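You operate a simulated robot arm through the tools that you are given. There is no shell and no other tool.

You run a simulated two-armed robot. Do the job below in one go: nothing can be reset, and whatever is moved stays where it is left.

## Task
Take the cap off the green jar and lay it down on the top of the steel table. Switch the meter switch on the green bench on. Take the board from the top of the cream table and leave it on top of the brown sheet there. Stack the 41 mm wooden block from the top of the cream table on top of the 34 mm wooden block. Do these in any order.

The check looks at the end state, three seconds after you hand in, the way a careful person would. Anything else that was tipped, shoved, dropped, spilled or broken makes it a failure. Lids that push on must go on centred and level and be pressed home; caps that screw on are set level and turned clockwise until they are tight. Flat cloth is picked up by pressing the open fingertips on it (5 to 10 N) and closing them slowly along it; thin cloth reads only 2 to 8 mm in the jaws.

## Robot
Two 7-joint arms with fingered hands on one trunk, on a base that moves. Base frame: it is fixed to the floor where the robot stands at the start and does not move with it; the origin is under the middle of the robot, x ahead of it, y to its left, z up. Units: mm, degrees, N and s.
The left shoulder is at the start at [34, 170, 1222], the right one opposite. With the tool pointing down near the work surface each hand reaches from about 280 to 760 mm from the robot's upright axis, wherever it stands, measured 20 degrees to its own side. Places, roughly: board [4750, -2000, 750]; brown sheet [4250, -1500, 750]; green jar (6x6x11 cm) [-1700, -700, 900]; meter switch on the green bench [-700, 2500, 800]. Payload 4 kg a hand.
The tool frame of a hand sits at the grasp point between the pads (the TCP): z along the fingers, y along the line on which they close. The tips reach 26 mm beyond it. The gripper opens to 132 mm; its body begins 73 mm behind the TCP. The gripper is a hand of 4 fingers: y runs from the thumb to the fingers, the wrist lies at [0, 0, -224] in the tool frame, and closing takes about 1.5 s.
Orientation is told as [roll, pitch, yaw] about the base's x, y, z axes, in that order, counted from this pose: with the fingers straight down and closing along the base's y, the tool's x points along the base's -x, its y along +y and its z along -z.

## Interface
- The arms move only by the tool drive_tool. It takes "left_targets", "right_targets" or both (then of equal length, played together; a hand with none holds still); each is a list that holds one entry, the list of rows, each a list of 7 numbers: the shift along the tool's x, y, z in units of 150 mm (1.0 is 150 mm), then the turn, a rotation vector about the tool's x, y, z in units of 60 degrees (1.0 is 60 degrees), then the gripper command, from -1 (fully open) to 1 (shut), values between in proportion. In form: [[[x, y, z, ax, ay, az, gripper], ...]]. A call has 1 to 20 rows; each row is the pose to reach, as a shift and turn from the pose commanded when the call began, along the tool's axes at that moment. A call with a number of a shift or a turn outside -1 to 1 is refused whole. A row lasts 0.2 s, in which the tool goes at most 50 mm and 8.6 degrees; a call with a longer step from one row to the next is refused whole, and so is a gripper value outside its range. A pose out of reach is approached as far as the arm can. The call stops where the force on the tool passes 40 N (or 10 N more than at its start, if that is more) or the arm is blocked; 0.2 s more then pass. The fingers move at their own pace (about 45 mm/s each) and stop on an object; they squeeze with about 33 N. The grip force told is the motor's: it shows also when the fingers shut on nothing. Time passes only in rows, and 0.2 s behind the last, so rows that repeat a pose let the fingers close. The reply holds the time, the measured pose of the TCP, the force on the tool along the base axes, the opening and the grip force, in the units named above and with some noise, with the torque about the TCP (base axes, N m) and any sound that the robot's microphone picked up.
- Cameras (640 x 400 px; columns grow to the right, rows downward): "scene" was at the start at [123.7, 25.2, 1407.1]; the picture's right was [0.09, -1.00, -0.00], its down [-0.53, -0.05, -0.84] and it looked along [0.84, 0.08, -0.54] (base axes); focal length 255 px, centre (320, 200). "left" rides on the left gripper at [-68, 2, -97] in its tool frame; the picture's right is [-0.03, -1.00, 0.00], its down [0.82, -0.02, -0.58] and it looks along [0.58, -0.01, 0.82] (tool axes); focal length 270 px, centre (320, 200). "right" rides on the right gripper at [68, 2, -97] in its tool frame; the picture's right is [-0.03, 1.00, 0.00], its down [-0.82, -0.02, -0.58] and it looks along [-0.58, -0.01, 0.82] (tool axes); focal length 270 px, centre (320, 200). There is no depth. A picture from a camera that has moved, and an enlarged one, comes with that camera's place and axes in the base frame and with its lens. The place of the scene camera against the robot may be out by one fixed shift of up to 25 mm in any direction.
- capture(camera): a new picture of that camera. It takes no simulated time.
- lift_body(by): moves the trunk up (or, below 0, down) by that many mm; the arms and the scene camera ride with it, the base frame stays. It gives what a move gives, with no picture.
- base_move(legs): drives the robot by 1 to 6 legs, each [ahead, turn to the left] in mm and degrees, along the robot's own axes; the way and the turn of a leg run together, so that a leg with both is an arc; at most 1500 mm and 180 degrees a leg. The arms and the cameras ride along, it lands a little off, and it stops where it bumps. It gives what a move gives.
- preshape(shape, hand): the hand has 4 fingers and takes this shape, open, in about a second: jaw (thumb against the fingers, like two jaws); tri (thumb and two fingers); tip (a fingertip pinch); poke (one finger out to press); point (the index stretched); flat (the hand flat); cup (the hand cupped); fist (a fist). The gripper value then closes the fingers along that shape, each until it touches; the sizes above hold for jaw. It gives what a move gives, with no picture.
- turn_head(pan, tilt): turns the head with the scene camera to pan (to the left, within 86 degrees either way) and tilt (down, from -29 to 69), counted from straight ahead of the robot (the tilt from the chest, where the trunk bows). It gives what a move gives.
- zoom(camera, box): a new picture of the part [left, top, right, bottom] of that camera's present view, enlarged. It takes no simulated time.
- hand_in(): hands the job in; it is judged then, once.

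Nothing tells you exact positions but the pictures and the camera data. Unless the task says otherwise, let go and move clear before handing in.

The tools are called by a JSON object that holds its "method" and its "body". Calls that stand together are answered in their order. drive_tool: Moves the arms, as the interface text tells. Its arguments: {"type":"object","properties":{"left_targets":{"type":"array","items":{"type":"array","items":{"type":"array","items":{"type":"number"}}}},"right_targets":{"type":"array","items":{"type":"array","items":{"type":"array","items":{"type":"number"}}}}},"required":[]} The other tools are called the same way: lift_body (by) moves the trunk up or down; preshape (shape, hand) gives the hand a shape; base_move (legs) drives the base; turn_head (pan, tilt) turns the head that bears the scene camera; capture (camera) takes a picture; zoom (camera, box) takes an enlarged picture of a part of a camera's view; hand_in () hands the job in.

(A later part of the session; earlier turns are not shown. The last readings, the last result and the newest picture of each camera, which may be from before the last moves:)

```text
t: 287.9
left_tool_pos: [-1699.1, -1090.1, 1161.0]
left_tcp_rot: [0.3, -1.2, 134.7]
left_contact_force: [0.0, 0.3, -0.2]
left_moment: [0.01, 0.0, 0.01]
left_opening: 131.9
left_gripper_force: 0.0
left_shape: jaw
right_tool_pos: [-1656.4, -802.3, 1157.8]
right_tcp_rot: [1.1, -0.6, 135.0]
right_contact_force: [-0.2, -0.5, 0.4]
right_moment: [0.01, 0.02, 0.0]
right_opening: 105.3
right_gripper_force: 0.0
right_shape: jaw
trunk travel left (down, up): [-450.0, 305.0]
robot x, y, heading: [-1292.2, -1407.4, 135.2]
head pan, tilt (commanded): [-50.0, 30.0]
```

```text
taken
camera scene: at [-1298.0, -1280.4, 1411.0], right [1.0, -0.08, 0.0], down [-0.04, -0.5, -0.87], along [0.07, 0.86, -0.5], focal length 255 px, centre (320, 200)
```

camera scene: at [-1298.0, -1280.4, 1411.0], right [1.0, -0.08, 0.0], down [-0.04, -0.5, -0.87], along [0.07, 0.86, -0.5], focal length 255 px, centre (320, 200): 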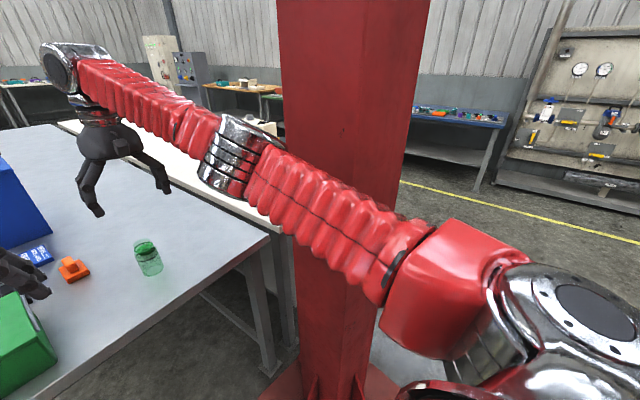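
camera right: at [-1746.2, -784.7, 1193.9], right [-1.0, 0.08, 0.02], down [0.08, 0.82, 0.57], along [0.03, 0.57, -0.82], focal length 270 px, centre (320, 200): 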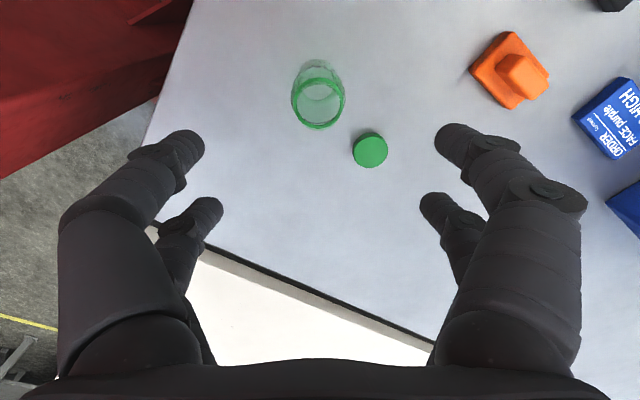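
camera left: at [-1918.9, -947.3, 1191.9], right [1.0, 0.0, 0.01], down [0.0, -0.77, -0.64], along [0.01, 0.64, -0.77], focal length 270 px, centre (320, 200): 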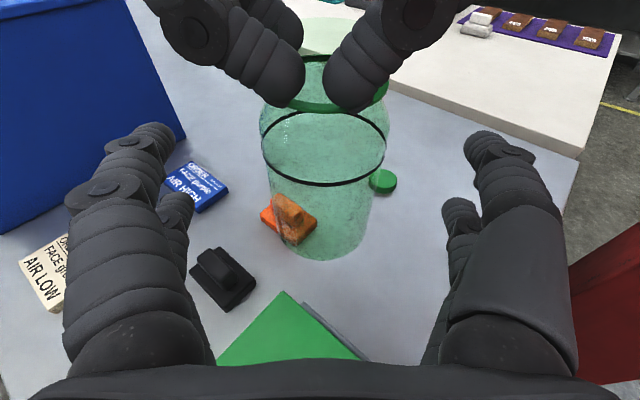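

Backing out works well. I continue back another 500 mm.

{"method": "base_move", "body": {"legs": [[-500, 0]]}}

{"method": "capture", "body": {"camera": "scene"}}

```text
t: 290.9
left_tool_pos: [-1341.3, -1446.9, 1160.5]
left_tcp_rot: [0.2, -1.3, 134.9]
left_contact_force: [-0.1, 0.6, -0.1]
left_moment: [0.0, -0.01, 0.02]
left_opening: 132.0
left_gripper_force: 0.0
left_shape: jaw
right_tool_pos: [-1300.5, -1157.7, 1158.4]
right_tcp_rot: [1.0, -0.6, 135.1]
right_contact_force: [-0.3, 0.0, 0.8]
right_moment: [0.03, 0.01, 0.01]
right_opening: 106.0
right_gripper_force: 0.1
right_shape: jaw
trunk travel left (down, up): [-450.0, 305.0]
robot x, y, heading: [-932.3, -1762.1, 135.4]
head pan, tilt (commanded): [-50.0, 30.0]
```

```text
taken
camera scene: at [-939.8, -1635.0, 1410.9], right [1.0, -0.08, 0.0], down [-0.04, -0.5, -0.87], along [0.07, 0.86, -0.5], focal length 255 px, centre (320, 200)
```

scene: 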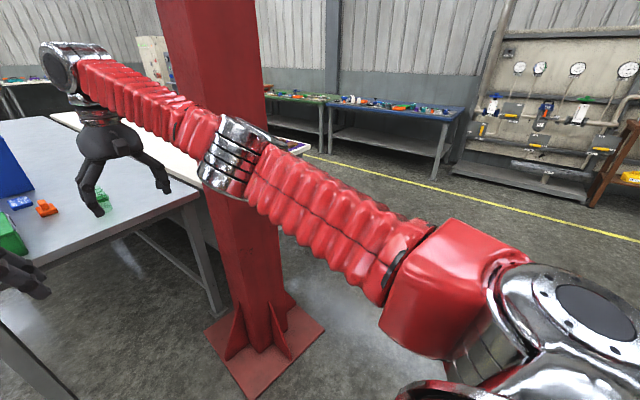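

I'm clear of the table. I pull the right hand in and spread the left for driving, then turn toward the aisle.

{"method": "drive_tool", "body": {"right_targets": [[[0.25, 0, 0, 0, 0, 0, -1], [0.5, 0, 0, 0, 0, 0, -1], [0.75, 0, 0, 0, 0, 0, -1], [1.0, 0, 0, 0, 0, 0, -1]]], "left_targets": [[[0, 0.2, 0, 0, 0, 0, -1], [0, 0.4, 0, 0, 0, 0, -1], [0, 0.6, 0, 0, 0, 0, -1], [0, 0.75, 0, 0, 0, 0, -1]]]}}

{"method": "base_move", "body": {"legs": [[0, -28]]}}

{"method": "base_move", "body": {"legs": [[0, -28]]}}

{"method": "base_move", "body": {"legs": [[0, -29]]}}

{"method": "turn_head", "body": {"pan": 0, "tilt": 25}}

{"method": "capture", "body": {"camera": "scene"}}

```text
t: 291.9
left_tool_pos: [-1421.7, -1528.8, 1162.7]
left_tcp_rot: [0.2, -1.3, 134.9]
left_contact_force: [-0.4, 0.2, -0.2]
left_moment: [0.01, 0.0, 0.03]
left_opening: 131.8
left_gripper_force: 0.1
left_shape: jaw
right_tool_pos: [-1196.0, -1264.7, 1157.7]
right_tcp_rot: [1.1, -0.5, 135.1]
right_contact_force: [0.0, -1.3, -0.1]
right_moment: [0.05, 0.0, 0.04]
right_opening: 132.0
right_gripper_force: 0.1
right_shape: jaw
trunk travel left (down, up): [-450.0, 305.0]
robot x, y, heading: [-936.1, -1758.6, 135.5]
head pan, tilt (commanded): [-50.0, 30.0]
```

```text
t: 293.9
left_tool_pos: [-1255.3, -1327.1, 1161.4]
left_tcp_rot: [0.2, -1.3, 107.1]
left_contact_force: [-0.1, 0.4, 0.2]
left_moment: [0.0, -0.01, 0.03]
left_opening: 131.9
left_gripper_force: 0.0
left_shape: jaw
right_tool_pos: [-932.9, -1198.9, 1157.1]
right_tcp_rot: [1.0, -0.5, 107.4]
right_contact_force: [-0.4, 0.3, 0.7]
right_moment: [-0.03, -0.02, 0.02]
right_opening: 131.9
right_gripper_force: 0.0
right_shape: jaw
trunk travel left (down, up): [-450.0, 305.0]
robot x, y, heading: [-960.3, -1772.8, 107.7]
head pan, tilt (commanded): [-50.0, 30.0]
```

```text
t: 295.9
left_tool_pos: [-1008.5, -1239.1, 1163.5]
left_tcp_rot: [0.3, -1.3, 78.9]
left_contact_force: [-0.5, 0.0, 0.0]
left_moment: [-0.04, 0.02, -0.02]
left_opening: 132.0
left_gripper_force: 0.2
left_shape: jaw
right_tool_pos: [-664.7, -1278.7, 1159.0]
right_tcp_rot: [1.1, -0.5, 79.3]
right_contact_force: [0.6, 0.3, -0.7]
right_moment: [-0.01, 0.0, 0.0]
right_opening: 132.0
right_gripper_force: 0.1
right_shape: jaw
trunk travel left (down, up): [-450.0, 305.0]
robot x, y, heading: [-988.8, -1765.9, 79.6]
head pan, tilt (commanded): [-50.0, 30.0]
```

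```text
t: 297.9
left_tool_pos: [-747.0, -1297.0, 1163.0]
left_tcp_rot: [0.2, -1.2, 49.5]
left_contact_force: [0.3, -0.2, -0.6]
left_moment: [-0.01, 0.02, 0.0]
left_opening: 132.1
left_gripper_force: 0.1
left_shape: jaw
right_tool_pos: [-466.5, -1500.8, 1158.2]
right_tcp_rot: [1.1, -0.5, 49.8]
right_contact_force: [-0.7, 0.3, -0.4]
right_moment: [-0.04, 0.03, 0.0]
right_opening: 131.9
right_gripper_force: 0.1
right_shape: jaw
trunk travel left (down, up): [-450.0, 305.0]
robot x, y, heading: [-1014.9, -1742.4, 50.6]
head pan, tilt (commanded): [-50.0, 30.0]
```

```text
t: 299.0
left_tool_pos: [-748.8, -1296.2, 1163.2]
left_tcp_rot: [0.2, -1.4, 49.5]
left_contact_force: [-0.3, 0.4, 0.3]
left_moment: [-0.03, -0.05, 0.03]
left_opening: 132.1
left_gripper_force: 0.1
left_shape: jaw
right_tool_pos: [-468.5, -1501.3, 1159.8]
right_tcp_rot: [1.0, -0.6, 49.9]
right_contact_force: [-1.2, 0.9, -0.3]
right_moment: [0.02, -0.01, -0.03]
right_opening: 132.1
right_gripper_force: 0.0
right_shape: jaw
trunk travel left (down, up): [-450.0, 305.0]
robot x, y, heading: [-1013.9, -1748.4, 50.5]
head pan, tilt (commanded): [0.0, 25.0]
```

```text
taken
camera scene: at [-932.0, -1633.2, 1418.8], right [0.77, -0.64, 0.0], down [-0.27, -0.33, -0.91], along [0.58, 0.7, -0.42], focal length 255 px, centre (320, 200)
```

scene: 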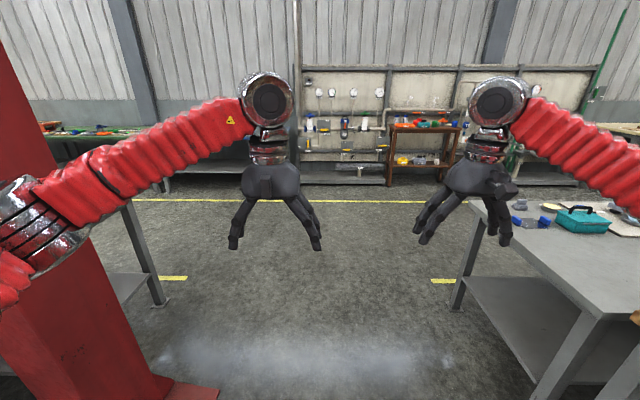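

The gap back to the aisle is clear, with the column on the left and the grey table on the right. I drive forward to the aisle.

{"method": "base_move", "body": {"legs": [[1250, 0], [1150, 0]]}}

{"method": "turn_head", "body": {"pan": -70, "tilt": 20}}

{"method": "capture", "body": {"camera": "scene"}}

```text
t: 310.9
left_tool_pos: [752.8, 561.9, 1163.9]
left_tcp_rot: [0.2, -1.3, 50.1]
left_contact_force: [0.9, -0.2, 0.5]
left_moment: [0.01, 0.01, 0.01]
left_opening: 132.1
left_gripper_force: 0.1
left_shape: jaw
right_tool_pos: [1034.5, 360.7, 1158.5]
right_tcp_rot: [0.9, -0.6, 50.3]
right_contact_force: [0.7, 0.2, 0.2]
right_moment: [-0.01, -0.02, 0.03]
right_opening: 132.0
right_gripper_force: 0.0
right_shape: jaw
trunk travel left (down, up): [-450.0, 305.0]
robot x, y, heading: [489.0, 111.5, 51.1]
head pan, tilt (commanded): [0.0, 25.0]
```

```text
t: 312.4
left_tool_pos: [751.3, 562.0, 1165.3]
left_tcp_rot: [0.2, -1.4, 50.1]
left_contact_force: [0.8, 0.7, 0.6]
left_moment: [0.01, 0.01, -0.02]
left_opening: 131.9
left_gripper_force: 0.1
left_shape: jaw
right_tool_pos: [1035.6, 361.2, 1160.8]
right_tcp_rot: [1.0, -0.5, 50.5]
right_contact_force: [0.3, -0.2, 0.2]
right_moment: [0.0, 0.0, -0.01]
right_opening: 131.8
right_gripper_force: 0.1
right_shape: jaw
trunk travel left (down, up): [-450.0, 305.0]
robot x, y, heading: [492.3, 112.9, 51.4]
head pan, tilt (commanded): [-70.0, 20.0]
```

```text
taken
camera scene: at [603.4, 121.8, 1426.9], right [-0.32, -0.95, 0.0], down [-0.32, 0.11, -0.94], along [0.89, -0.3, -0.34], focal length 255 px, centre (320, 200)
```

scene: 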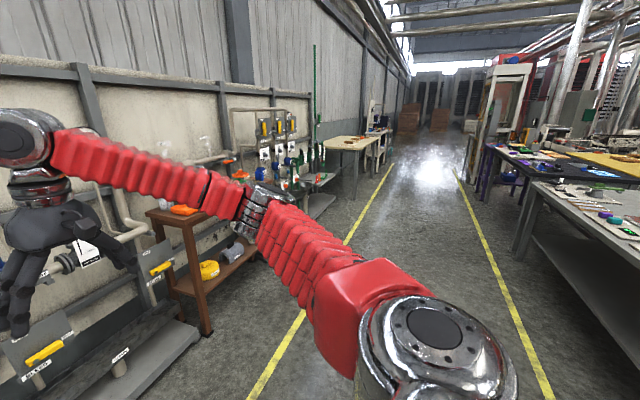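

The aisle runs to my right with the cream-coloured table far along the left wall. I turn right to face down the aisle.

{"method": "base_move", "body": {"legs": [[0, -30]]}}

{"method": "base_move", "body": {"legs": [[0, -30]]}}

{"method": "base_move", "body": {"legs": [[0, -29]]}}

{"method": "turn_head", "body": {"pan": 0, "tilt": 15}}

{"method": "capture", "body": {"camera": "scene"}}

{"method": "zoom", "body": {"camera": "scene", "box": [180, 80, 380, 205]}}

```text
t: 314.4
left_tool_pos: [944.7, 363.6, 1164.5]
left_tcp_rot: [0.2, -1.3, 19.3]
left_contact_force: [0.5, -0.2, 0.3]
left_moment: [-0.04, 0.02, -0.01]
left_opening: 131.8
left_gripper_force: 0.0
left_shape: jaw
right_tool_pos: [1083.0, 45.4, 1160.1]
right_tcp_rot: [1.0, -0.7, 19.5]
right_contact_force: [0.4, -0.2, 0.2]
right_moment: [-0.02, 0.0, -0.02]
right_opening: 131.9
right_gripper_force: 0.0
right_shape: jaw
trunk travel left (down, up): [-450.0, 305.0]
robot x, y, heading: [475.5, 142.0, 20.3]
head pan, tilt (commanded): [-70.0, 20.0]
```

```text
t: 316.5
left_tool_pos: [994.2, 99.8, 1165.6]
left_tcp_rot: [0.2, -1.2, -10.9]
left_contact_force: [0.9, 0.1, 0.1]
left_moment: [0.0, 0.01, -0.01]
left_opening: 132.2
left_gripper_force: 0.1
left_shape: jaw
right_tool_pos: [953.9, -247.0, 1160.5]
right_tcp_rot: [1.1, -0.6, -10.5]
right_contact_force: [-0.2, -0.2, -0.5]
right_moment: [0.02, 0.0, -0.02]
right_opening: 132.2
right_gripper_force: 0.0
right_shape: jaw
trunk travel left (down, up): [-450.0, 305.0]
robot x, y, heading: [482.9, 173.5, -9.6]
head pan, tilt (commanded): [-70.0, 20.0]
```

```text
t: 318.5
left_tool_pos: [895.1, -138.9, 1164.6]
left_tcp_rot: [0.2, -1.3, -39.7]
left_contact_force: [-0.1, -0.4, 0.0]
left_moment: [-0.01, 0.03, -0.02]
left_opening: 132.0
left_gripper_force: 0.0
left_shape: jaw
right_tool_pos: [694.8, -422.5, 1160.2]
right_tcp_rot: [1.0, -0.5, -39.6]
right_contact_force: [0.5, -0.6, 0.4]
right_moment: [0.02, 0.02, 0.02]
right_opening: 132.0
right_gripper_force: 0.0
right_shape: jaw
trunk travel left (down, up): [-450.0, 305.0]
robot x, y, heading: [506.2, 198.8, -38.3]
head pan, tilt (commanded): [-70.0, 20.0]
```

```text
t: 319.9
left_tool_pos: [894.2, -139.0, 1165.6]
left_tcp_rot: [0.3, -1.5, -39.9]
left_contact_force: [-0.6, -0.7, 0.4]
left_moment: [-0.01, 0.0, 0.0]
left_opening: 132.1
left_gripper_force: 0.1
left_shape: jaw
right_tool_pos: [692.6, -420.8, 1162.0]
right_tcp_rot: [1.1, -0.5, -39.6]
right_contact_force: [-0.1, -0.1, 0.5]
right_moment: [0.0, -0.04, -0.01]
right_opening: 132.1
right_gripper_force: 0.0
right_shape: jaw
trunk travel left (down, up): [-450.0, 305.0]
robot x, y, heading: [508.5, 199.6, -38.3]
head pan, tilt (commanded): [0.0, 15.0]
```

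```text
taken
camera scene: at [607.0, 138.2, 1435.0], right [-0.62, -0.78, 0.0], down [-0.2, 0.16, -0.97], along [0.76, -0.6, -0.26], focal length 255 px, centre (320, 200)
```

scene: 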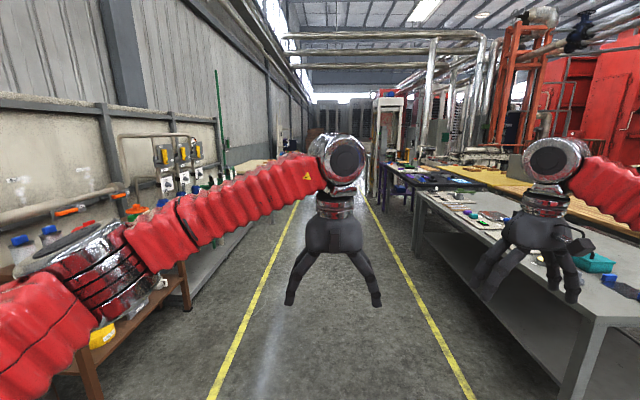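

```text
3.20 times, centred on (280, 142) of scene
camera zoom: at [607.0, 138.2, 1435.0], right [-0.62, -0.78, 0.0], down [-0.2, 0.16, -0.97], along [0.76, -0.6, -0.26], focal length 816 px, centre (448, 384)
```

zoom: 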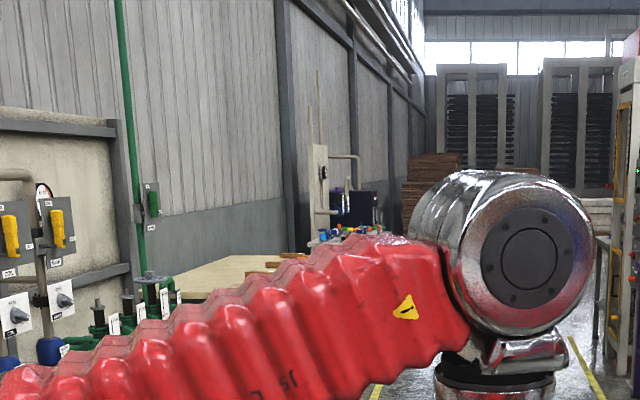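

I face down the aisle now. I re-centre both arms in front of me before the long drive.

{"method": "drive_tool", "body": {"left_targets": [[[0, 0.25, 0, 0, 0, 0, -1], [0, 0.5, 0, 0, 0, 0, -1], [0, 0.75, 0, 0, 0, 0, -1], [0, 1.0, 0, 0, 0, 0, -1]]], "right_targets": [[[0, 0.25, 0, 0, 0, 0, -1], [0, 0.5, 0, 0, 0, 0, -1], [0, 0.75, 0, 0, 0, 0, -1], [0, 1.0, 0, 0, 0, 0, -1]]]}}

{"method": "base_move", "body": {"legs": [[1400, 0], [1000, 0]]}}

{"method": "turn_head", "body": {"pan": 35, "tilt": 20}}

{"method": "capture", "body": {"camera": "scene"}}

{"method": "turn_head", "body": {"pan": 0, "tilt": 20}}

{"method": "capture", "body": {"camera": "scene"}}

```text
t: 320.9
left_tool_pos: [993.0, -21.8, 1167.7]
left_tcp_rot: [0.2, -1.4, -39.9]
left_contact_force: [-0.4, 0.6, 0.4]
left_moment: [0.01, 0.01, 0.03]
left_opening: 131.9
left_gripper_force: 0.0
left_shape: jaw
right_tool_pos: [787.3, -306.7, 1163.9]
right_tcp_rot: [0.9, -0.6, -39.7]
right_contact_force: [0.5, 0.7, -0.3]
right_moment: [-0.02, 0.02, 0.02]
right_opening: 131.9
right_gripper_force: 0.0
right_shape: jaw
trunk travel left (down, up): [-450.0, 305.0]
robot x, y, heading: [503.8, 195.9, -38.1]
head pan, tilt (commanded): [0.0, 15.0]
```

```text
t: 332.9
left_tool_pos: [2849.0, -1577.3, 1168.2]
left_tcp_rot: [0.2, -1.4, -42.1]
left_contact_force: [-0.2, 0.2, 0.8]
left_moment: [0.02, 0.01, -0.02]
left_opening: 132.0
left_gripper_force: 0.0
left_shape: jaw
right_tool_pos: [2632.8, -1853.1, 1162.3]
right_tcp_rot: [1.0, -0.7, -41.9]
right_contact_force: [0.3, 0.5, -0.1]
right_moment: [0.03, -0.01, 0.0]
right_opening: 131.9
right_gripper_force: 0.1
right_shape: jaw
trunk travel left (down, up): [-450.0, 305.0]
robot x, y, heading: [2372.2, -1332.3, -40.6]
head pan, tilt (commanded): [0.0, 15.0]
```

```text
t: 333.9
left_tool_pos: [2848.9, -1577.0, 1169.2]
left_tcp_rot: [0.2, -1.4, -42.1]
left_contact_force: [-0.2, 0.1, -1.0]
left_moment: [0.03, 0.0, -0.03]
left_opening: 132.1
left_gripper_force: 0.1
left_shape: jaw
right_tool_pos: [2634.5, -1853.4, 1163.5]
right_tcp_rot: [1.0, -0.6, -41.9]
right_contact_force: [0.1, 0.9, 0.7]
right_moment: [-0.02, 0.0, 0.01]
right_opening: 131.9
right_gripper_force: 0.1
right_shape: jaw
trunk travel left (down, up): [-450.0, 305.0]
robot x, y, heading: [2373.4, -1334.2, -40.6]
head pan, tilt (commanded): [35.0, 20.0]
```

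```text
taken
camera scene: at [2492.9, -1347.5, 1426.9], right [-0.1, -1.0, 0.0], down [-0.34, 0.03, -0.94], along [0.94, -0.09, -0.34], focal length 255 px, centre (320, 200)
```

scene: 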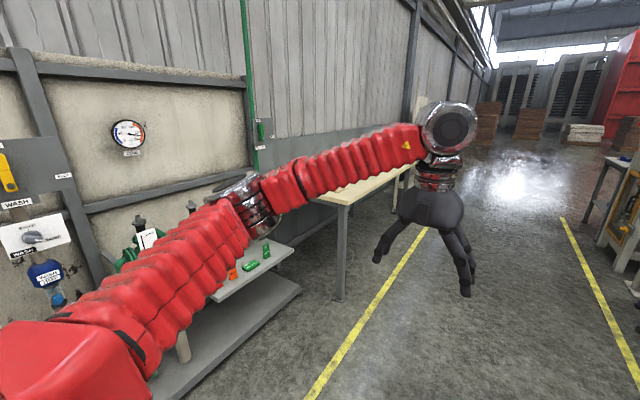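

```text
t: 334.9
left_tool_pos: [2848.7, -1576.9, 1168.9]
left_tcp_rot: [0.2, -1.4, -42.1]
left_contact_force: [0.4, 0.1, 1.1]
left_moment: [-0.03, -0.02, 0.03]
left_opening: 131.9
left_gripper_force: 0.1
left_shape: jaw
right_tool_pos: [2633.4, -1852.9, 1163.9]
right_tcp_rot: [1.0, -0.6, -41.9]
right_contact_force: [1.0, -0.3, -0.1]
right_moment: [0.0, 0.0, 0.01]
right_opening: 132.1
right_gripper_force: 0.1
right_shape: jaw
trunk travel left (down, up): [-450.0, 305.0]
robot x, y, heading: [2372.6, -1337.8, -40.6]
head pan, tilt (commanded): [0.0, 20.0]
```

```text
taken
camera scene: at [2471.1, -1398.8, 1426.9], right [-0.65, -0.76, 0.0], down [-0.26, 0.22, -0.94], along [0.72, -0.61, -0.34], focal length 255 px, centre (320, 200)
```

scene: 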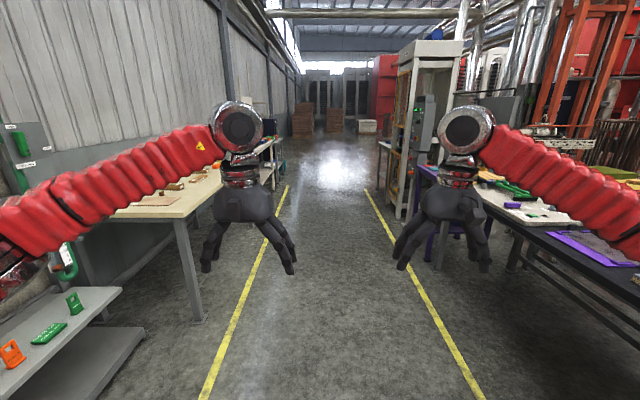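

The cream table is ahead on the left, with the brown sheet near its closer end. I drive on along the aisle until abeam of it and look.

{"method": "base_move", "body": {"legs": [[1000, 0], [700, 0]]}}

{"method": "turn_head", "body": {"pan": 70, "tilt": 30}}

{"method": "capture", "body": {"camera": "scene"}}

{"method": "turn_head", "body": {"pan": 35, "tilt": 25}}

{"method": "capture", "body": {"camera": "scene"}}

```text
t: 343.6
left_tool_pos: [4147.1, -2660.1, 1168.7]
left_tcp_rot: [0.2, -1.3, -41.3]
left_contact_force: [-0.6, -0.6, 0.3]
left_moment: [0.01, -0.01, 0.03]
left_opening: 131.7
left_gripper_force: 0.0
left_shape: jaw
right_tool_pos: [3936.2, -2938.9, 1162.3]
right_tcp_rot: [0.9, -0.5, -41.1]
right_contact_force: [-0.1, 0.0, 0.2]
right_moment: [0.0, 0.03, 0.01]
right_opening: 132.0
right_gripper_force: 0.1
right_shape: jaw
trunk travel left (down, up): [-450.0, 305.0]
robot x, y, heading: [3665.8, -2423.2, -39.5]
head pan, tilt (commanded): [0.0, 20.0]
```

```text
t: 345.0
left_tool_pos: [4146.9, -2659.2, 1169.6]
left_tcp_rot: [0.3, -1.4, -41.3]
left_contact_force: [0.5, 0.6, -0.1]
left_moment: [-0.01, -0.02, -0.02]
left_opening: 132.4
left_gripper_force: 0.0
left_shape: jaw
right_tool_pos: [3934.8, -2938.2, 1164.3]
right_tcp_rot: [1.0, -0.6, -41.0]
right_contact_force: [-0.7, 0.2, 0.3]
right_moment: [-0.01, -0.02, -0.02]
right_opening: 132.0
right_gripper_force: 0.1
right_shape: jaw
trunk travel left (down, up): [-450.0, 305.0]
robot x, y, heading: [3665.8, -2424.7, -39.6]
head pan, tilt (commanded): [70.0, 30.0]
```

```text
taken
camera scene: at [3773.2, -2381.5, 1410.9], right [0.5, -0.86, 0.0], down [-0.43, -0.25, -0.87], along [0.75, 0.44, -0.5], focal length 255 px, centre (320, 200)
```

scene: 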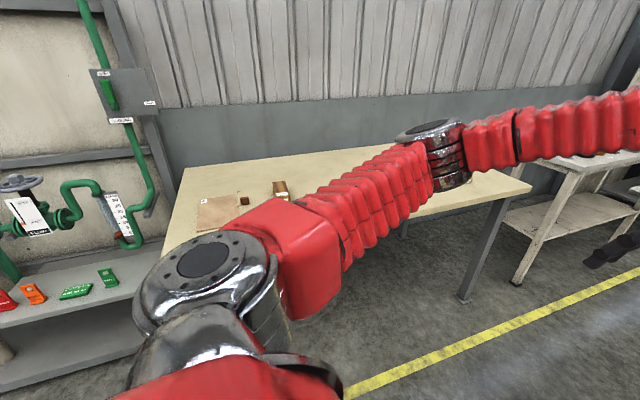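

```text
t: 346.1
left_tool_pos: [4146.8, -2658.7, 1169.6]
left_tcp_rot: [0.1, -1.4, -41.3]
left_contact_force: [0.3, 0.0, 0.2]
left_moment: [0.01, 0.0, -0.01]
left_opening: 131.8
left_gripper_force: 0.1
left_shape: jaw
right_tool_pos: [3936.1, -2938.1, 1164.0]
right_tcp_rot: [1.0, -0.7, -41.2]
right_contact_force: [0.6, -0.4, 0.1]
right_moment: [0.02, 0.01, -0.03]
right_opening: 132.1
right_gripper_force: 0.0
right_shape: jaw
trunk travel left (down, up): [-450.0, 305.0]
robot x, y, heading: [3662.6, -2423.2, -39.6]
head pan, tilt (commanded): [35.0, 25.0]
```

```text
taken
camera scene: at [3786.9, -2434.5, 1418.8], right [-0.08, -1.0, 0.0], down [-0.42, 0.03, -0.91], along [0.9, -0.07, -0.42], focal length 255 px, centre (320, 200)
```

scene: 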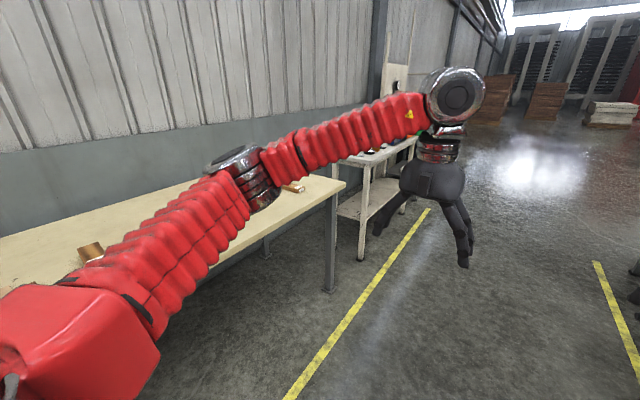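

The cream table runs along the wall here with brown items on it. I turn left in steps to face it.

{"method": "base_move", "body": {"legs": [[0, 30]]}}

{"method": "base_move", "body": {"legs": [[0, 30]]}}

{"method": "base_move", "body": {"legs": [[0, 29]]}}

{"method": "turn_head", "body": {"pan": 0, "tilt": 30}}

{"method": "capture", "body": {"camera": "scene"}}

```text
t: 348.1
left_tool_pos: [4197.6, -2389.8, 1170.2]
left_tcp_rot: [0.2, -1.4, -11.5]
left_contact_force: [-0.2, 0.0, -0.1]
left_moment: [0.01, 0.02, -0.01]
left_opening: 132.0
left_gripper_force: 0.0
left_shape: jaw
right_tool_pos: [4154.0, -2737.2, 1164.4]
right_tcp_rot: [1.1, -0.6, -11.3]
right_contact_force: [0.2, -1.0, 0.5]
right_moment: [0.02, 0.03, -0.01]
right_opening: 131.9
right_gripper_force: 0.1
right_shape: jaw
trunk travel left (down, up): [-450.0, 305.0]
robot x, y, heading: [3661.6, -2459.0, -9.9]
head pan, tilt (commanded): [35.0, 25.0]
```

```text
t: 350.1
left_tool_pos: [4095.2, -2130.9, 1169.9]
left_tcp_rot: [0.2, -1.5, 18.2]
left_contact_force: [0.0, 0.4, 0.8]
left_moment: [-0.01, -0.01, 0.04]
left_opening: 131.9
left_gripper_force: 0.1
left_shape: jaw
right_tool_pos: [4228.7, -2454.1, 1164.1]
right_tcp_rot: [1.0, -0.6, 18.4]
right_contact_force: [-0.1, 0.0, 0.7]
right_moment: [0.02, 0.0, -0.01]
right_opening: 131.9
right_gripper_force: 0.1
right_shape: jaw
trunk travel left (down, up): [-450.0, 305.0]
robot x, y, heading: [3670.6, -2483.9, 19.5]
head pan, tilt (commanded): [35.0, 25.0]
```

```text
t: 352.1
left_tool_pos: [3868.2, -1968.4, 1169.3]
left_tcp_rot: [0.2, -1.3, 47.6]
left_contact_force: [0.1, 0.2, 0.5]
left_moment: [0.02, 0.02, -0.03]
left_opening: 132.0
left_gripper_force: 0.1
left_shape: jaw
right_tool_pos: [4142.3, -2185.4, 1164.9]
right_tcp_rot: [1.0, -0.6, 47.8]
right_contact_force: [0.2, -0.2, 0.1]
right_moment: [0.02, -0.02, -0.03]
right_opening: 132.0
right_gripper_force: 0.1
right_shape: jaw
trunk travel left (down, up): [-450.0, 305.0]
robot x, y, heading: [3695.7, -2501.6, 48.3]
head pan, tilt (commanded): [35.0, 25.0]
```

```text
t: 353.1
left_tool_pos: [3866.6, -1968.2, 1170.9]
left_tcp_rot: [0.1, -1.4, 47.5]
left_contact_force: [-0.7, 0.3, -0.2]
left_moment: [-0.04, -0.06, 0.0]
left_opening: 132.1
left_gripper_force: 0.1
left_shape: jaw
right_tool_pos: [4141.5, -2185.3, 1165.1]
right_tcp_rot: [0.9, -0.7, 47.7]
right_contact_force: [0.1, -0.2, -0.5]
right_moment: [-0.02, -0.02, 0.02]
right_opening: 131.7
right_gripper_force: 0.1
right_shape: jaw
trunk travel left (down, up): [-450.0, 305.0]
robot x, y, heading: [3696.5, -2505.3, 48.6]
head pan, tilt (commanded): [0.0, 30.0]
```

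```text
taken
camera scene: at [3780.1, -2397.9, 1410.8], right [0.75, -0.66, 0.0], down [-0.33, -0.38, -0.87], along [0.57, 0.65, -0.5], focal length 255 px, centre (320, 200)
```

scene: 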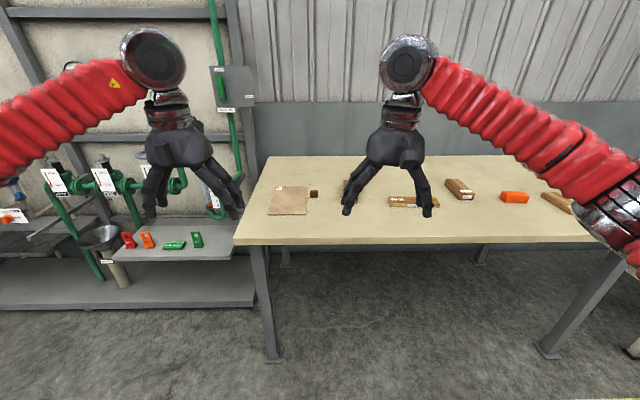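

I now face the cream table; the brown sheet is at its left with small blocks beside it, and longer wooden pieces to the right. I zoom in to identify them.

{"method": "zoom", "body": {"camera": "scene", "box": [230, 140, 430, 265]}}

{"method": "zoom", "body": {"camera": "scene", "box": [380, 140, 600, 265]}}

```text
3.20 times, centred on (330, 202) of scene
camera zoom: at [3780.1, -2397.9, 1410.8], right [0.75, -0.66, 0.0], down [-0.33, -0.38, -0.87], along [0.57, 0.65, -0.5], focal length 816 px, centre (288, 192)
```

zoom: 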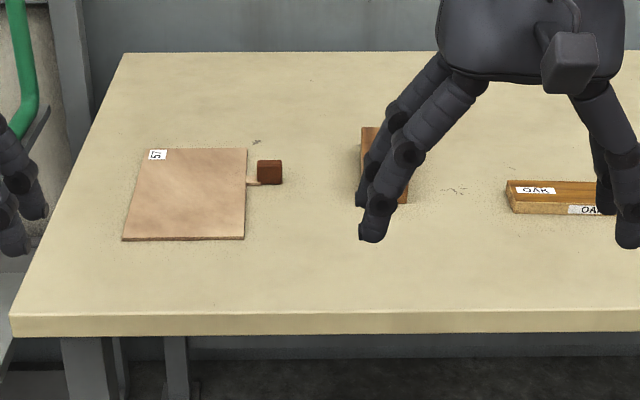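

```text
2.91 times, centred on (490, 202) of scene
camera zoom: at [3780.1, -2397.9, 1410.8], right [0.75, -0.66, 0.0], down [-0.33, -0.38, -0.87], along [0.57, 0.65, -0.5], focal length 742 px, centre (-174, 193)
```

zoom: 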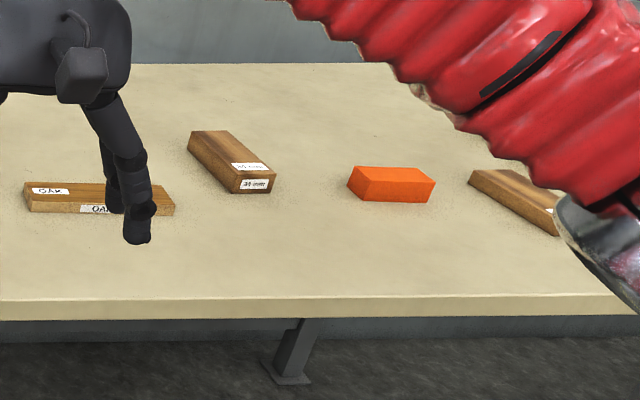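

The OAK-labelled piece is the board and I can read "34 mm" on one wooden block. I drive closer to the table, aiming for a spot between the board and the brown sheet.

{"method": "base_move", "body": {"legs": [[0, -13]]}}

{"method": "base_move", "body": {"legs": [[560, 0]]}}

{"method": "base_move", "body": {"legs": [[0, 14]]}}

{"method": "turn_head", "body": {"pan": 0, "tilt": 45}}

{"method": "capture", "body": {"camera": "scene"}}

{"method": "turn_head", "body": {"pan": -55, "tilt": 35}}

{"method": "capture", "body": {"camera": "scene"}}

```text
t: 354.4
left_tool_pos: [3986.1, -2024.6, 1171.6]
left_tcp_rot: [0.2, -1.3, 34.1]
left_contact_force: [-0.7, 0.0, -0.5]
left_moment: [-0.02, 0.01, -0.02]
left_opening: 131.8
left_gripper_force: 0.0
left_shape: jaw
right_tool_pos: [4201.7, -2300.5, 1165.2]
right_tcp_rot: [1.0, -0.8, 34.3]
right_contact_force: [-0.1, 0.3, 0.5]
right_moment: [-0.02, 0.03, 0.01]
right_opening: 132.0
right_gripper_force: 0.1
right_shape: jaw
trunk travel left (down, up): [-450.0, 305.0]
robot x, y, heading: [3686.2, -2496.9, 35.4]
head pan, tilt (commanded): [0.0, 30.0]
```

```text
t: 357.7
left_tool_pos: [4445.6, -1696.9, 1171.5]
left_tcp_rot: [0.1, -1.4, 34.2]
left_contact_force: [0.3, -0.2, 0.2]
left_moment: [0.0, 0.02, -0.03]
left_opening: 131.8
left_gripper_force: 0.1
left_shape: jaw
right_tool_pos: [4661.7, -1970.4, 1165.5]
right_tcp_rot: [1.0, -0.6, 34.4]
right_contact_force: [0.3, -0.4, -0.4]
right_moment: [0.02, -0.01, 0.03]
right_opening: 131.8
right_gripper_force: 0.1
right_shape: jaw
trunk travel left (down, up): [-450.0, 305.0]
robot x, y, heading: [4149.2, -2170.1, 35.5]
head pan, tilt (commanded): [0.0, 30.0]
```

```text
t: 359.0
left_tool_pos: [4323.0, -1637.4, 1172.5]
left_tcp_rot: [0.2, -1.4, 48.0]
left_contact_force: [0.2, -0.4, -0.4]
left_moment: [-0.01, -0.01, 0.0]
left_opening: 131.8
left_gripper_force: 0.1
left_shape: jaw
right_tool_pos: [4599.2, -1852.6, 1166.9]
right_tcp_rot: [1.0, -0.7, 48.3]
right_contact_force: [0.3, 0.0, -0.5]
right_moment: [0.0, -0.01, 0.01]
right_opening: 132.0
right_gripper_force: 0.0
right_shape: jaw
trunk travel left (down, up): [-450.0, 305.0]
robot x, y, heading: [4158.0, -2175.1, 49.5]
head pan, tilt (commanded): [0.0, 30.0]
```

```text
t: 359.8
left_tool_pos: [4323.9, -1638.5, 1174.5]
left_tcp_rot: [0.3, -1.4, 48.0]
left_contact_force: [0.2, -0.1, 0.7]
left_moment: [0.04, 0.01, 0.02]
left_opening: 132.1
left_gripper_force: 0.2
left_shape: jaw
right_tool_pos: [4600.6, -1853.9, 1167.1]
right_tcp_rot: [1.2, -0.7, 48.4]
right_contact_force: [0.0, -0.8, -0.1]
right_moment: [-0.01, 0.04, 0.01]
right_opening: 132.1
right_gripper_force: 0.1
right_shape: jaw
trunk travel left (down, up): [-450.0, 305.0]
robot x, y, heading: [4158.0, -2176.0, 49.6]
head pan, tilt (commanded): [0.0, 45.0]
```

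```text
taken
camera scene: at [4236.8, -2077.2, 1388.3], right [0.76, -0.65, 0.0], down [-0.46, -0.54, -0.71], along [0.46, 0.54, -0.71], focal length 255 px, centre (320, 200)
```

scene: 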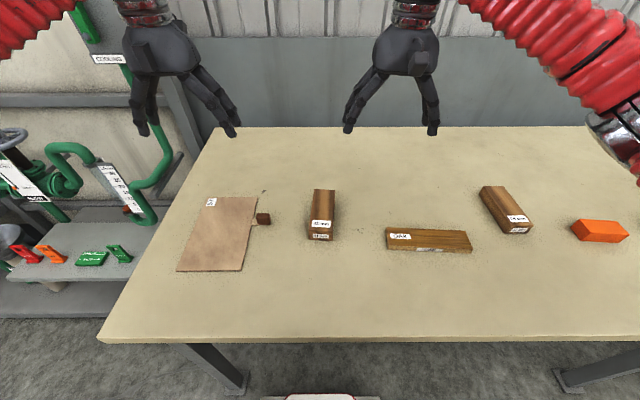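

```text
t: 361.0
left_tool_pos: [4322.4, -1637.9, 1172.9]
left_tcp_rot: [0.1, -1.3, 48.1]
left_contact_force: [0.0, -1.1, -0.1]
left_moment: [-0.01, 0.01, -0.03]
left_opening: 131.9
left_gripper_force: 0.1
left_shape: jaw
right_tool_pos: [4599.0, -1852.2, 1166.7]
right_tcp_rot: [0.9, -0.6, 48.3]
right_contact_force: [0.6, -0.4, -0.1]
right_moment: [0.05, 0.04, -0.01]
right_opening: 131.9
right_gripper_force: 0.1
right_shape: jaw
trunk travel left (down, up): [-450.0, 305.0]
robot x, y, heading: [4159.1, -2181.9, 49.3]
head pan, tilt (commanded): [-55.0, 35.0]
```

```text
taken
camera scene: at [4271.0, -2146.8, 1403.1], right [-0.1, -1.0, 0.0], down [-0.57, 0.05, -0.82], along [0.81, -0.08, -0.57], focal length 255 px, centre (320, 200)
```

scene: 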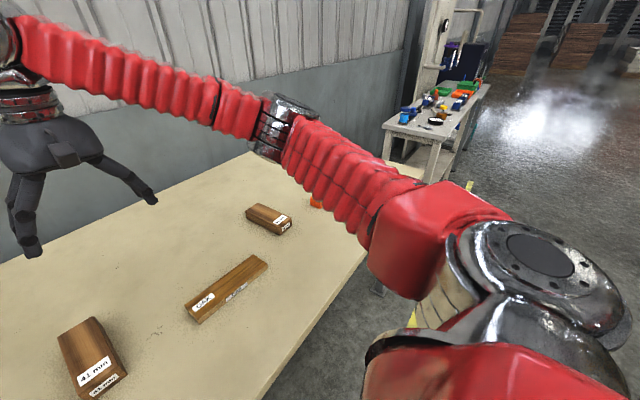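

I can read "41 mm" on the block left of the OAK board and "34 mm" on the one beyond it. I start with the board: bring the right hand over it, turned a quarter so the fingers close across its width.

{"method": "drive_tool", "body": {"right_targets": [[[0, -0.14, 0.05, 0, 0, 0.13, -1], [0, -0.28, 0.1, 0, 0, 0.26, -1], [0, -0.42, 0.15, 0, 0, 0.39, -1], [0, -0.56, 0.2, 0, 0, 0.52, -1], [0, -0.7, 0.25, 0, 0, 0.65, -1], [0, -0.84, 0.3, 0, 0, 0.78, -1], [0, -1.0, 0.3, 0, 0, 0.91, -1]]]}}

{"method": "capture", "body": {"camera": "right"}}

```text
t: 362.6
left_tool_pos: [4322.9, -1637.9, 1173.5]
left_tcp_rot: [0.2, -1.4, 47.9]
left_contact_force: [0.6, 0.1, -0.1]
left_moment: [0.03, 0.02, -0.02]
left_opening: 132.1
left_gripper_force: 0.0
left_shape: jaw
right_tool_pos: [4711.3, -1951.6, 1120.1]
right_tcp_rot: [1.2, 0.5, -6.4]
right_contact_force: [1.4, -0.2, -0.4]
right_moment: [0.03, -0.01, -0.01]
right_opening: 131.8
right_gripper_force: 0.1
right_shape: jaw
trunk travel left (down, up): [-450.0, 305.0]
robot x, y, heading: [4159.9, -2176.4, 49.5]
head pan, tilt (commanded): [-55.0, 35.0]
```

```text
taken
camera right: at [4645.2, -1945.5, 1217.2], right [0.14, 0.99, 0.02], down [0.81, -0.12, 0.57], along [0.57, -0.06, -0.82], focal length 270 px, centre (320, 200)
```

right: 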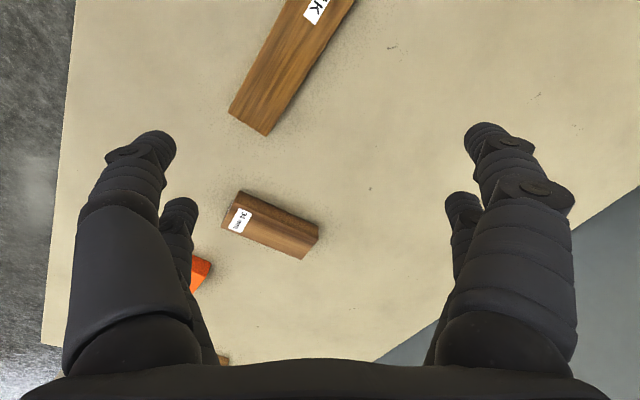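

The board's axis runs at about −44°, with its centre near (4680, −1976). I finish the quarter turn and centre over it, a bit lower.

{"method": "drive_tool", "body": {"right_targets": [[[0.04, -0.04, 0.1, 0, 0, 0.13, -1], [0.08, -0.08, 0.2, 0, 0, 0.26, -1], [0.12, -0.12, 0.3, 0, 0, 0.39, -1], [0.16, -0.16, 0.4, 0, 0, 0.52, -1], [0.187, -0.182, 0.4, 0, 0, 0.63, -1], [0.187, -0.182, 0.4, 0, 0, 0.63, -1]]]}}

{"method": "capture", "body": {"camera": "right"}}

{"method": "turn_head", "body": {"pan": -20, "tilt": 50}}

{"method": "capture", "body": {"camera": "scene"}}

```text
t: 364.0
left_tool_pos: [4324.3, -1638.5, 1174.1]
left_tcp_rot: [0.1, -1.4, 48.0]
left_contact_force: [0.4, -0.2, 0.3]
left_moment: [-0.02, -0.03, -0.02]
left_opening: 132.0
left_gripper_force: 0.0
left_shape: jaw
right_tool_pos: [4679.5, -1974.9, 1059.7]
right_tcp_rot: [0.6, 1.0, -44.2]
right_contact_force: [0.3, -0.3, 0.1]
right_moment: [0.04, -0.01, -0.01]
right_opening: 131.9
right_gripper_force: 0.0
right_shape: jaw
trunk travel left (down, up): [-450.0, 305.0]
robot x, y, heading: [4157.4, -2175.6, 49.7]
head pan, tilt (commanded): [-55.0, 35.0]
```

```text
taken
camera right: at [4633.1, -1929.3, 1157.3], right [0.72, 0.7, 0.01], down [0.57, -0.6, 0.56], along [0.4, -0.4, -0.83], focal length 270 px, centre (320, 200)
```

right: 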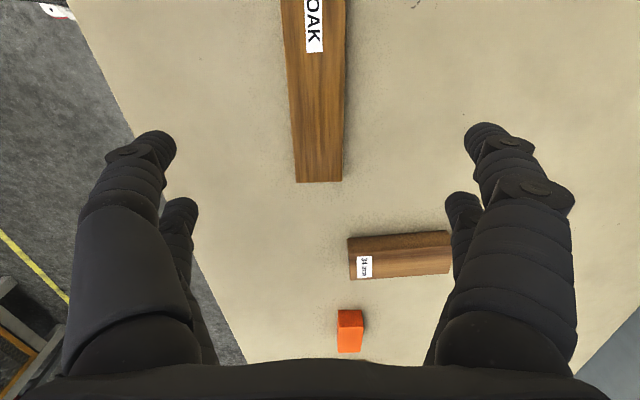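

```text
t: 365.0
left_tool_pos: [4324.0, -1638.8, 1172.8]
left_tcp_rot: [0.1, -1.4, 48.0]
left_contact_force: [-0.2, -0.7, 0.0]
left_moment: [0.0, 0.0, -0.01]
left_opening: 132.0
left_gripper_force: 0.1
left_shape: jaw
right_tool_pos: [4679.8, -1974.5, 1058.5]
right_tcp_rot: [0.6, 1.1, -44.1]
right_contact_force: [-0.9, 0.2, 0.1]
right_moment: [-0.04, -0.02, 0.0]
right_opening: 132.2
right_gripper_force: 0.1
right_shape: jaw
trunk travel left (down, up): [-450.0, 305.0]
robot x, y, heading: [4157.5, -2177.5, 49.3]
head pan, tilt (commanded): [-20.0, 50.0]
```

```text
taken
camera scene: at [4250.3, -2100.6, 1381.4], right [0.49, -0.87, 0.0], down [-0.67, -0.38, -0.64], along [0.56, 0.31, -0.77], focal length 255 px, centre (320, 200)
```

scene: 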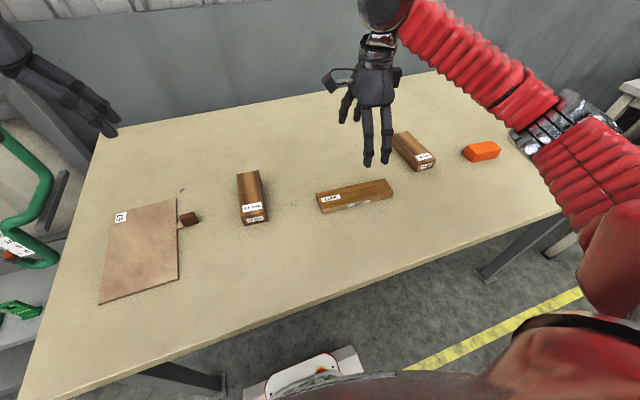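

The hand is centred over the board. I go down part way and check the height again.

{"method": "drive_tool", "body": {"right_targets": [[[0, -0.02, 0.2, 0, 0, 0, -1], [0, -0.02, 0.4, 0, 0, 0, -1], [0, -0.02, 0.6, 0, 0, 0, -1], [0, -0.02, 0.75, 0, 0, 0, -1], [0, -0.02, 0.8, 0, 0, 0, -1], [0, -0.02, 0.8, 0, 0, 0, -1]]]}}

{"method": "capture", "body": {"camera": "right"}}

{"method": "zoom", "body": {"camera": "scene", "box": [270, 100, 440, 230]}}

```text
t: 366.4
left_tool_pos: [4323.0, -1639.1, 1172.5]
left_tcp_rot: [0.2, -1.4, 48.0]
left_contact_force: [0.5, -0.3, 0.0]
left_moment: [0.02, 0.02, 0.04]
left_opening: 131.8
left_gripper_force: 0.1
left_shape: jaw
right_tool_pos: [4677.3, -1974.9, 938.2]
right_tcp_rot: [0.6, 1.1, -44.2]
right_contact_force: [0.3, 0.2, -0.4]
right_moment: [0.02, -0.01, 0.03]
right_opening: 132.0
right_gripper_force: 0.0
right_shape: jaw
trunk travel left (down, up): [-450.0, 305.0]
robot x, y, heading: [4160.3, -2177.1, 49.2]
head pan, tilt (commanded): [-20.0, 50.0]
```

```text
taken
camera right: at [4630.9, -1929.8, 1036.4], right [0.71, 0.7, 0.01], down [0.57, -0.59, 0.56], along [0.4, -0.4, -0.83], focal length 270 px, centre (320, 200)
```

right: 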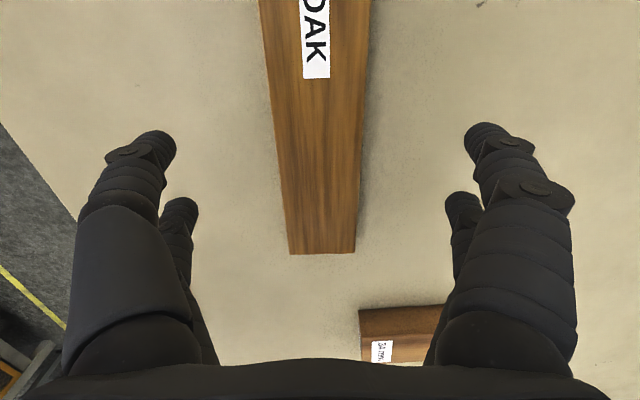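

```text
3.08 times, centred on (355, 165) of scene
camera zoom: at [4250.2, -2100.5, 1381.3], right [0.49, -0.87, 0.0], down [-0.67, -0.38, -0.64], along [0.56, 0.32, -0.77], focal length 784 px, centre (212, 308)
```

zoom: 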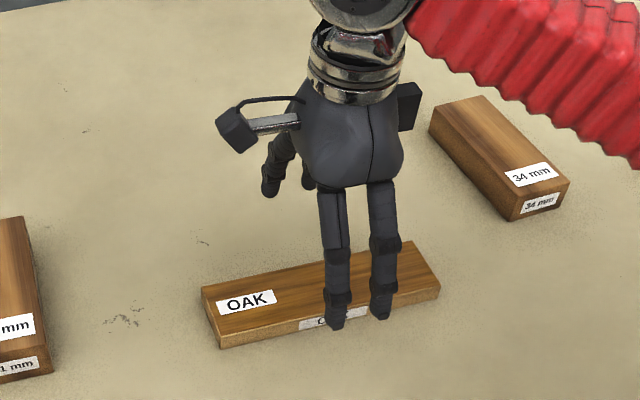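

The board top is at about z = 866 and it sits straight between the fingers. I lower until the tips are just above the table and close.

{"method": "drive_tool", "body": {"right_targets": [[[0, 0.005, 0.15, 0, 0, 0, -1], [0, 0.005, 0.3, 0, 0, 0, -1], [0, 0.005, 0.38, 0, 0, 0, -1], [0, 0.005, 0.4, 0, 0, 0, -1]]]}}

{"method": "drive_tool", "body": {"right_targets": [[[0, 0, 0.013, 0, 0, 0, -1], [0, 0, 0.027, 0, 0, 0, -1], [0, 0, 0.04, 0, 0, 0, -1]]]}}

{"method": "zoom", "body": {"camera": "scene", "box": [270, 100, 440, 230]}}

```text
t: 367.4
left_tool_pos: [4323.2, -1637.1, 1173.0]
left_tcp_rot: [0.2, -1.5, 48.1]
left_contact_force: [-0.8, 0.5, 0.4]
left_moment: [0.0, 0.0, -0.01]
left_opening: 132.0
left_gripper_force: 0.1
left_shape: jaw
right_tool_pos: [4678.9, -1971.1, 879.6]
right_tcp_rot: [0.7, 1.1, -44.1]
right_contact_force: [0.7, 0.3, -0.5]
right_moment: [0.02, 0.01, -0.01]
right_opening: 132.0
right_gripper_force: 0.1
right_shape: jaw
trunk travel left (down, up): [-450.0, 305.0]
robot x, y, heading: [4157.7, -2178.4, 49.5]
head pan, tilt (commanded): [-20.0, 50.0]
```

```text
t: 368.2
left_tool_pos: [4322.8, -1637.1, 1174.0]
left_tcp_rot: [0.2, -1.4, 48.0]
left_contact_force: [0.3, 0.2, -0.2]
left_moment: [0.02, -0.02, 0.01]
left_opening: 132.1
left_gripper_force: 0.0
left_shape: jaw
right_tool_pos: [4677.1, -1970.9, 873.7]
right_tcp_rot: [0.9, 1.1, -44.1]
right_contact_force: [3.3, 3.0, 14.3]
right_moment: [-0.79, 0.52, 0.1]
right_opening: 131.9
right_gripper_force: 0.2
right_shape: jaw
trunk travel left (down, up): [-450.0, 305.0]
robot x, y, heading: [4157.6, -2180.0, 49.4]
head pan, tilt (commanded): [-20.0, 50.0]
```

```text
3.08 times, centred on (355, 165) of scene
camera zoom: at [4249.5, -2100.7, 1381.6], right [0.49, -0.87, 0.0], down [-0.67, -0.38, -0.64], along [0.56, 0.32, -0.77], focal length 784 px, centre (212, 308)
```

zoom: 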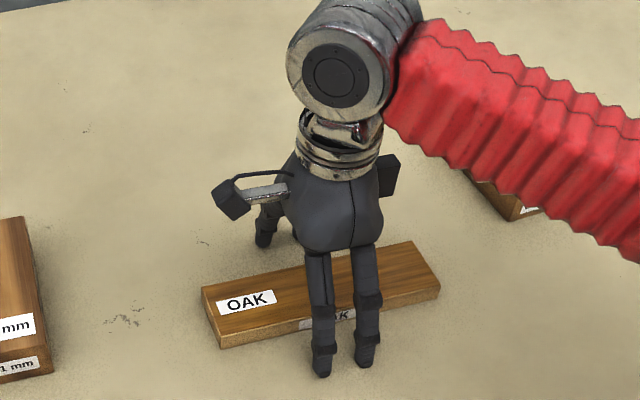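

The tips touched the table at TCP 875. I raise 5 mm and close on the board.

{"method": "drive_tool", "body": {"right_targets": [[[0, 0, -0.02, 0, 0, 0, -1], [0, 0, -0.045, 0, 0, 0, -1], [0, 0, -0.045, 0, 0, 0, -0.6], [0, 0, -0.045, 0, 0, 0, -0.2], [0, 0, -0.045, 0, 0, 0, 0.1], [0, 0, -0.045, 0, 0, 0, 0.4], [0, 0, -0.045, 0, 0, 0, 0.7], [0, 0, -0.045, 0, 0, 0, 1], [0, 0, -0.045, 0, 0, 0, 1], [0, 0, -0.045, 0, 0, 0, 1]]]}}

{"method": "capture", "body": {"camera": "right"}}

{"method": "zoom", "body": {"camera": "scene", "box": [270, 100, 440, 230]}}

```text
t: 370.4
left_tool_pos: [4322.9, -1637.7, 1173.3]
left_tcp_rot: [0.2, -1.4, 48.0]
left_contact_force: [0.9, -0.8, -0.4]
left_moment: [0.01, 0.01, 0.02]
left_opening: 132.1
left_gripper_force: 0.0
left_shape: jaw
right_tool_pos: [4678.2, -1973.4, 879.5]
right_tcp_rot: [0.6, 1.1, -44.1]
right_contact_force: [0.2, 0.2, 0.7]
right_moment: [0.03, -0.03, 0.04]
right_opening: 50.6
right_gripper_force: 32.9
right_shape: jaw
trunk travel left (down, up): [-450.0, 305.0]
robot x, y, heading: [4157.0, -2175.4, 49.5]
head pan, tilt (commanded): [-20.0, 50.0]
```

```text
taken
camera right: at [4631.0, -1927.3, 977.2], right [0.71, 0.7, 0.01], down [0.57, -0.59, 0.56], along [0.4, -0.4, -0.83], focal length 270 px, centre (320, 200)
```

right: 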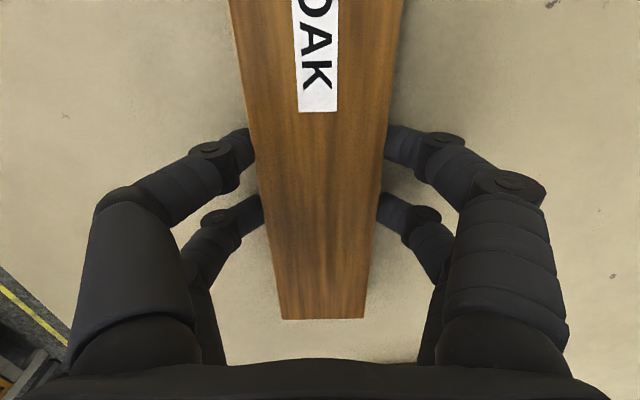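

```text
3.08 times, centred on (355, 165) of scene
camera zoom: at [4250.4, -2100.5, 1381.3], right [0.49, -0.87, 0.0], down [-0.67, -0.38, -0.64], along [0.56, 0.32, -0.77], focal length 784 px, centre (212, 308)
```

zoom: 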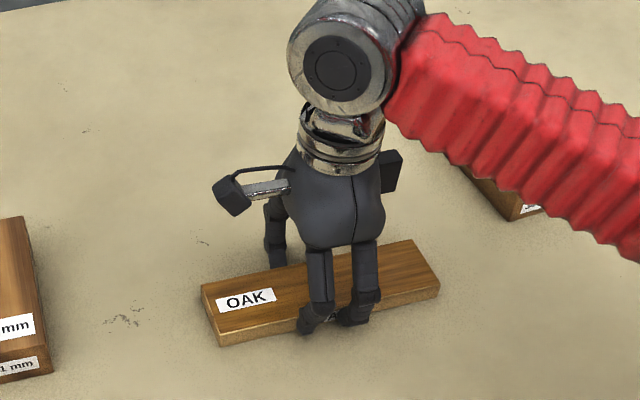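

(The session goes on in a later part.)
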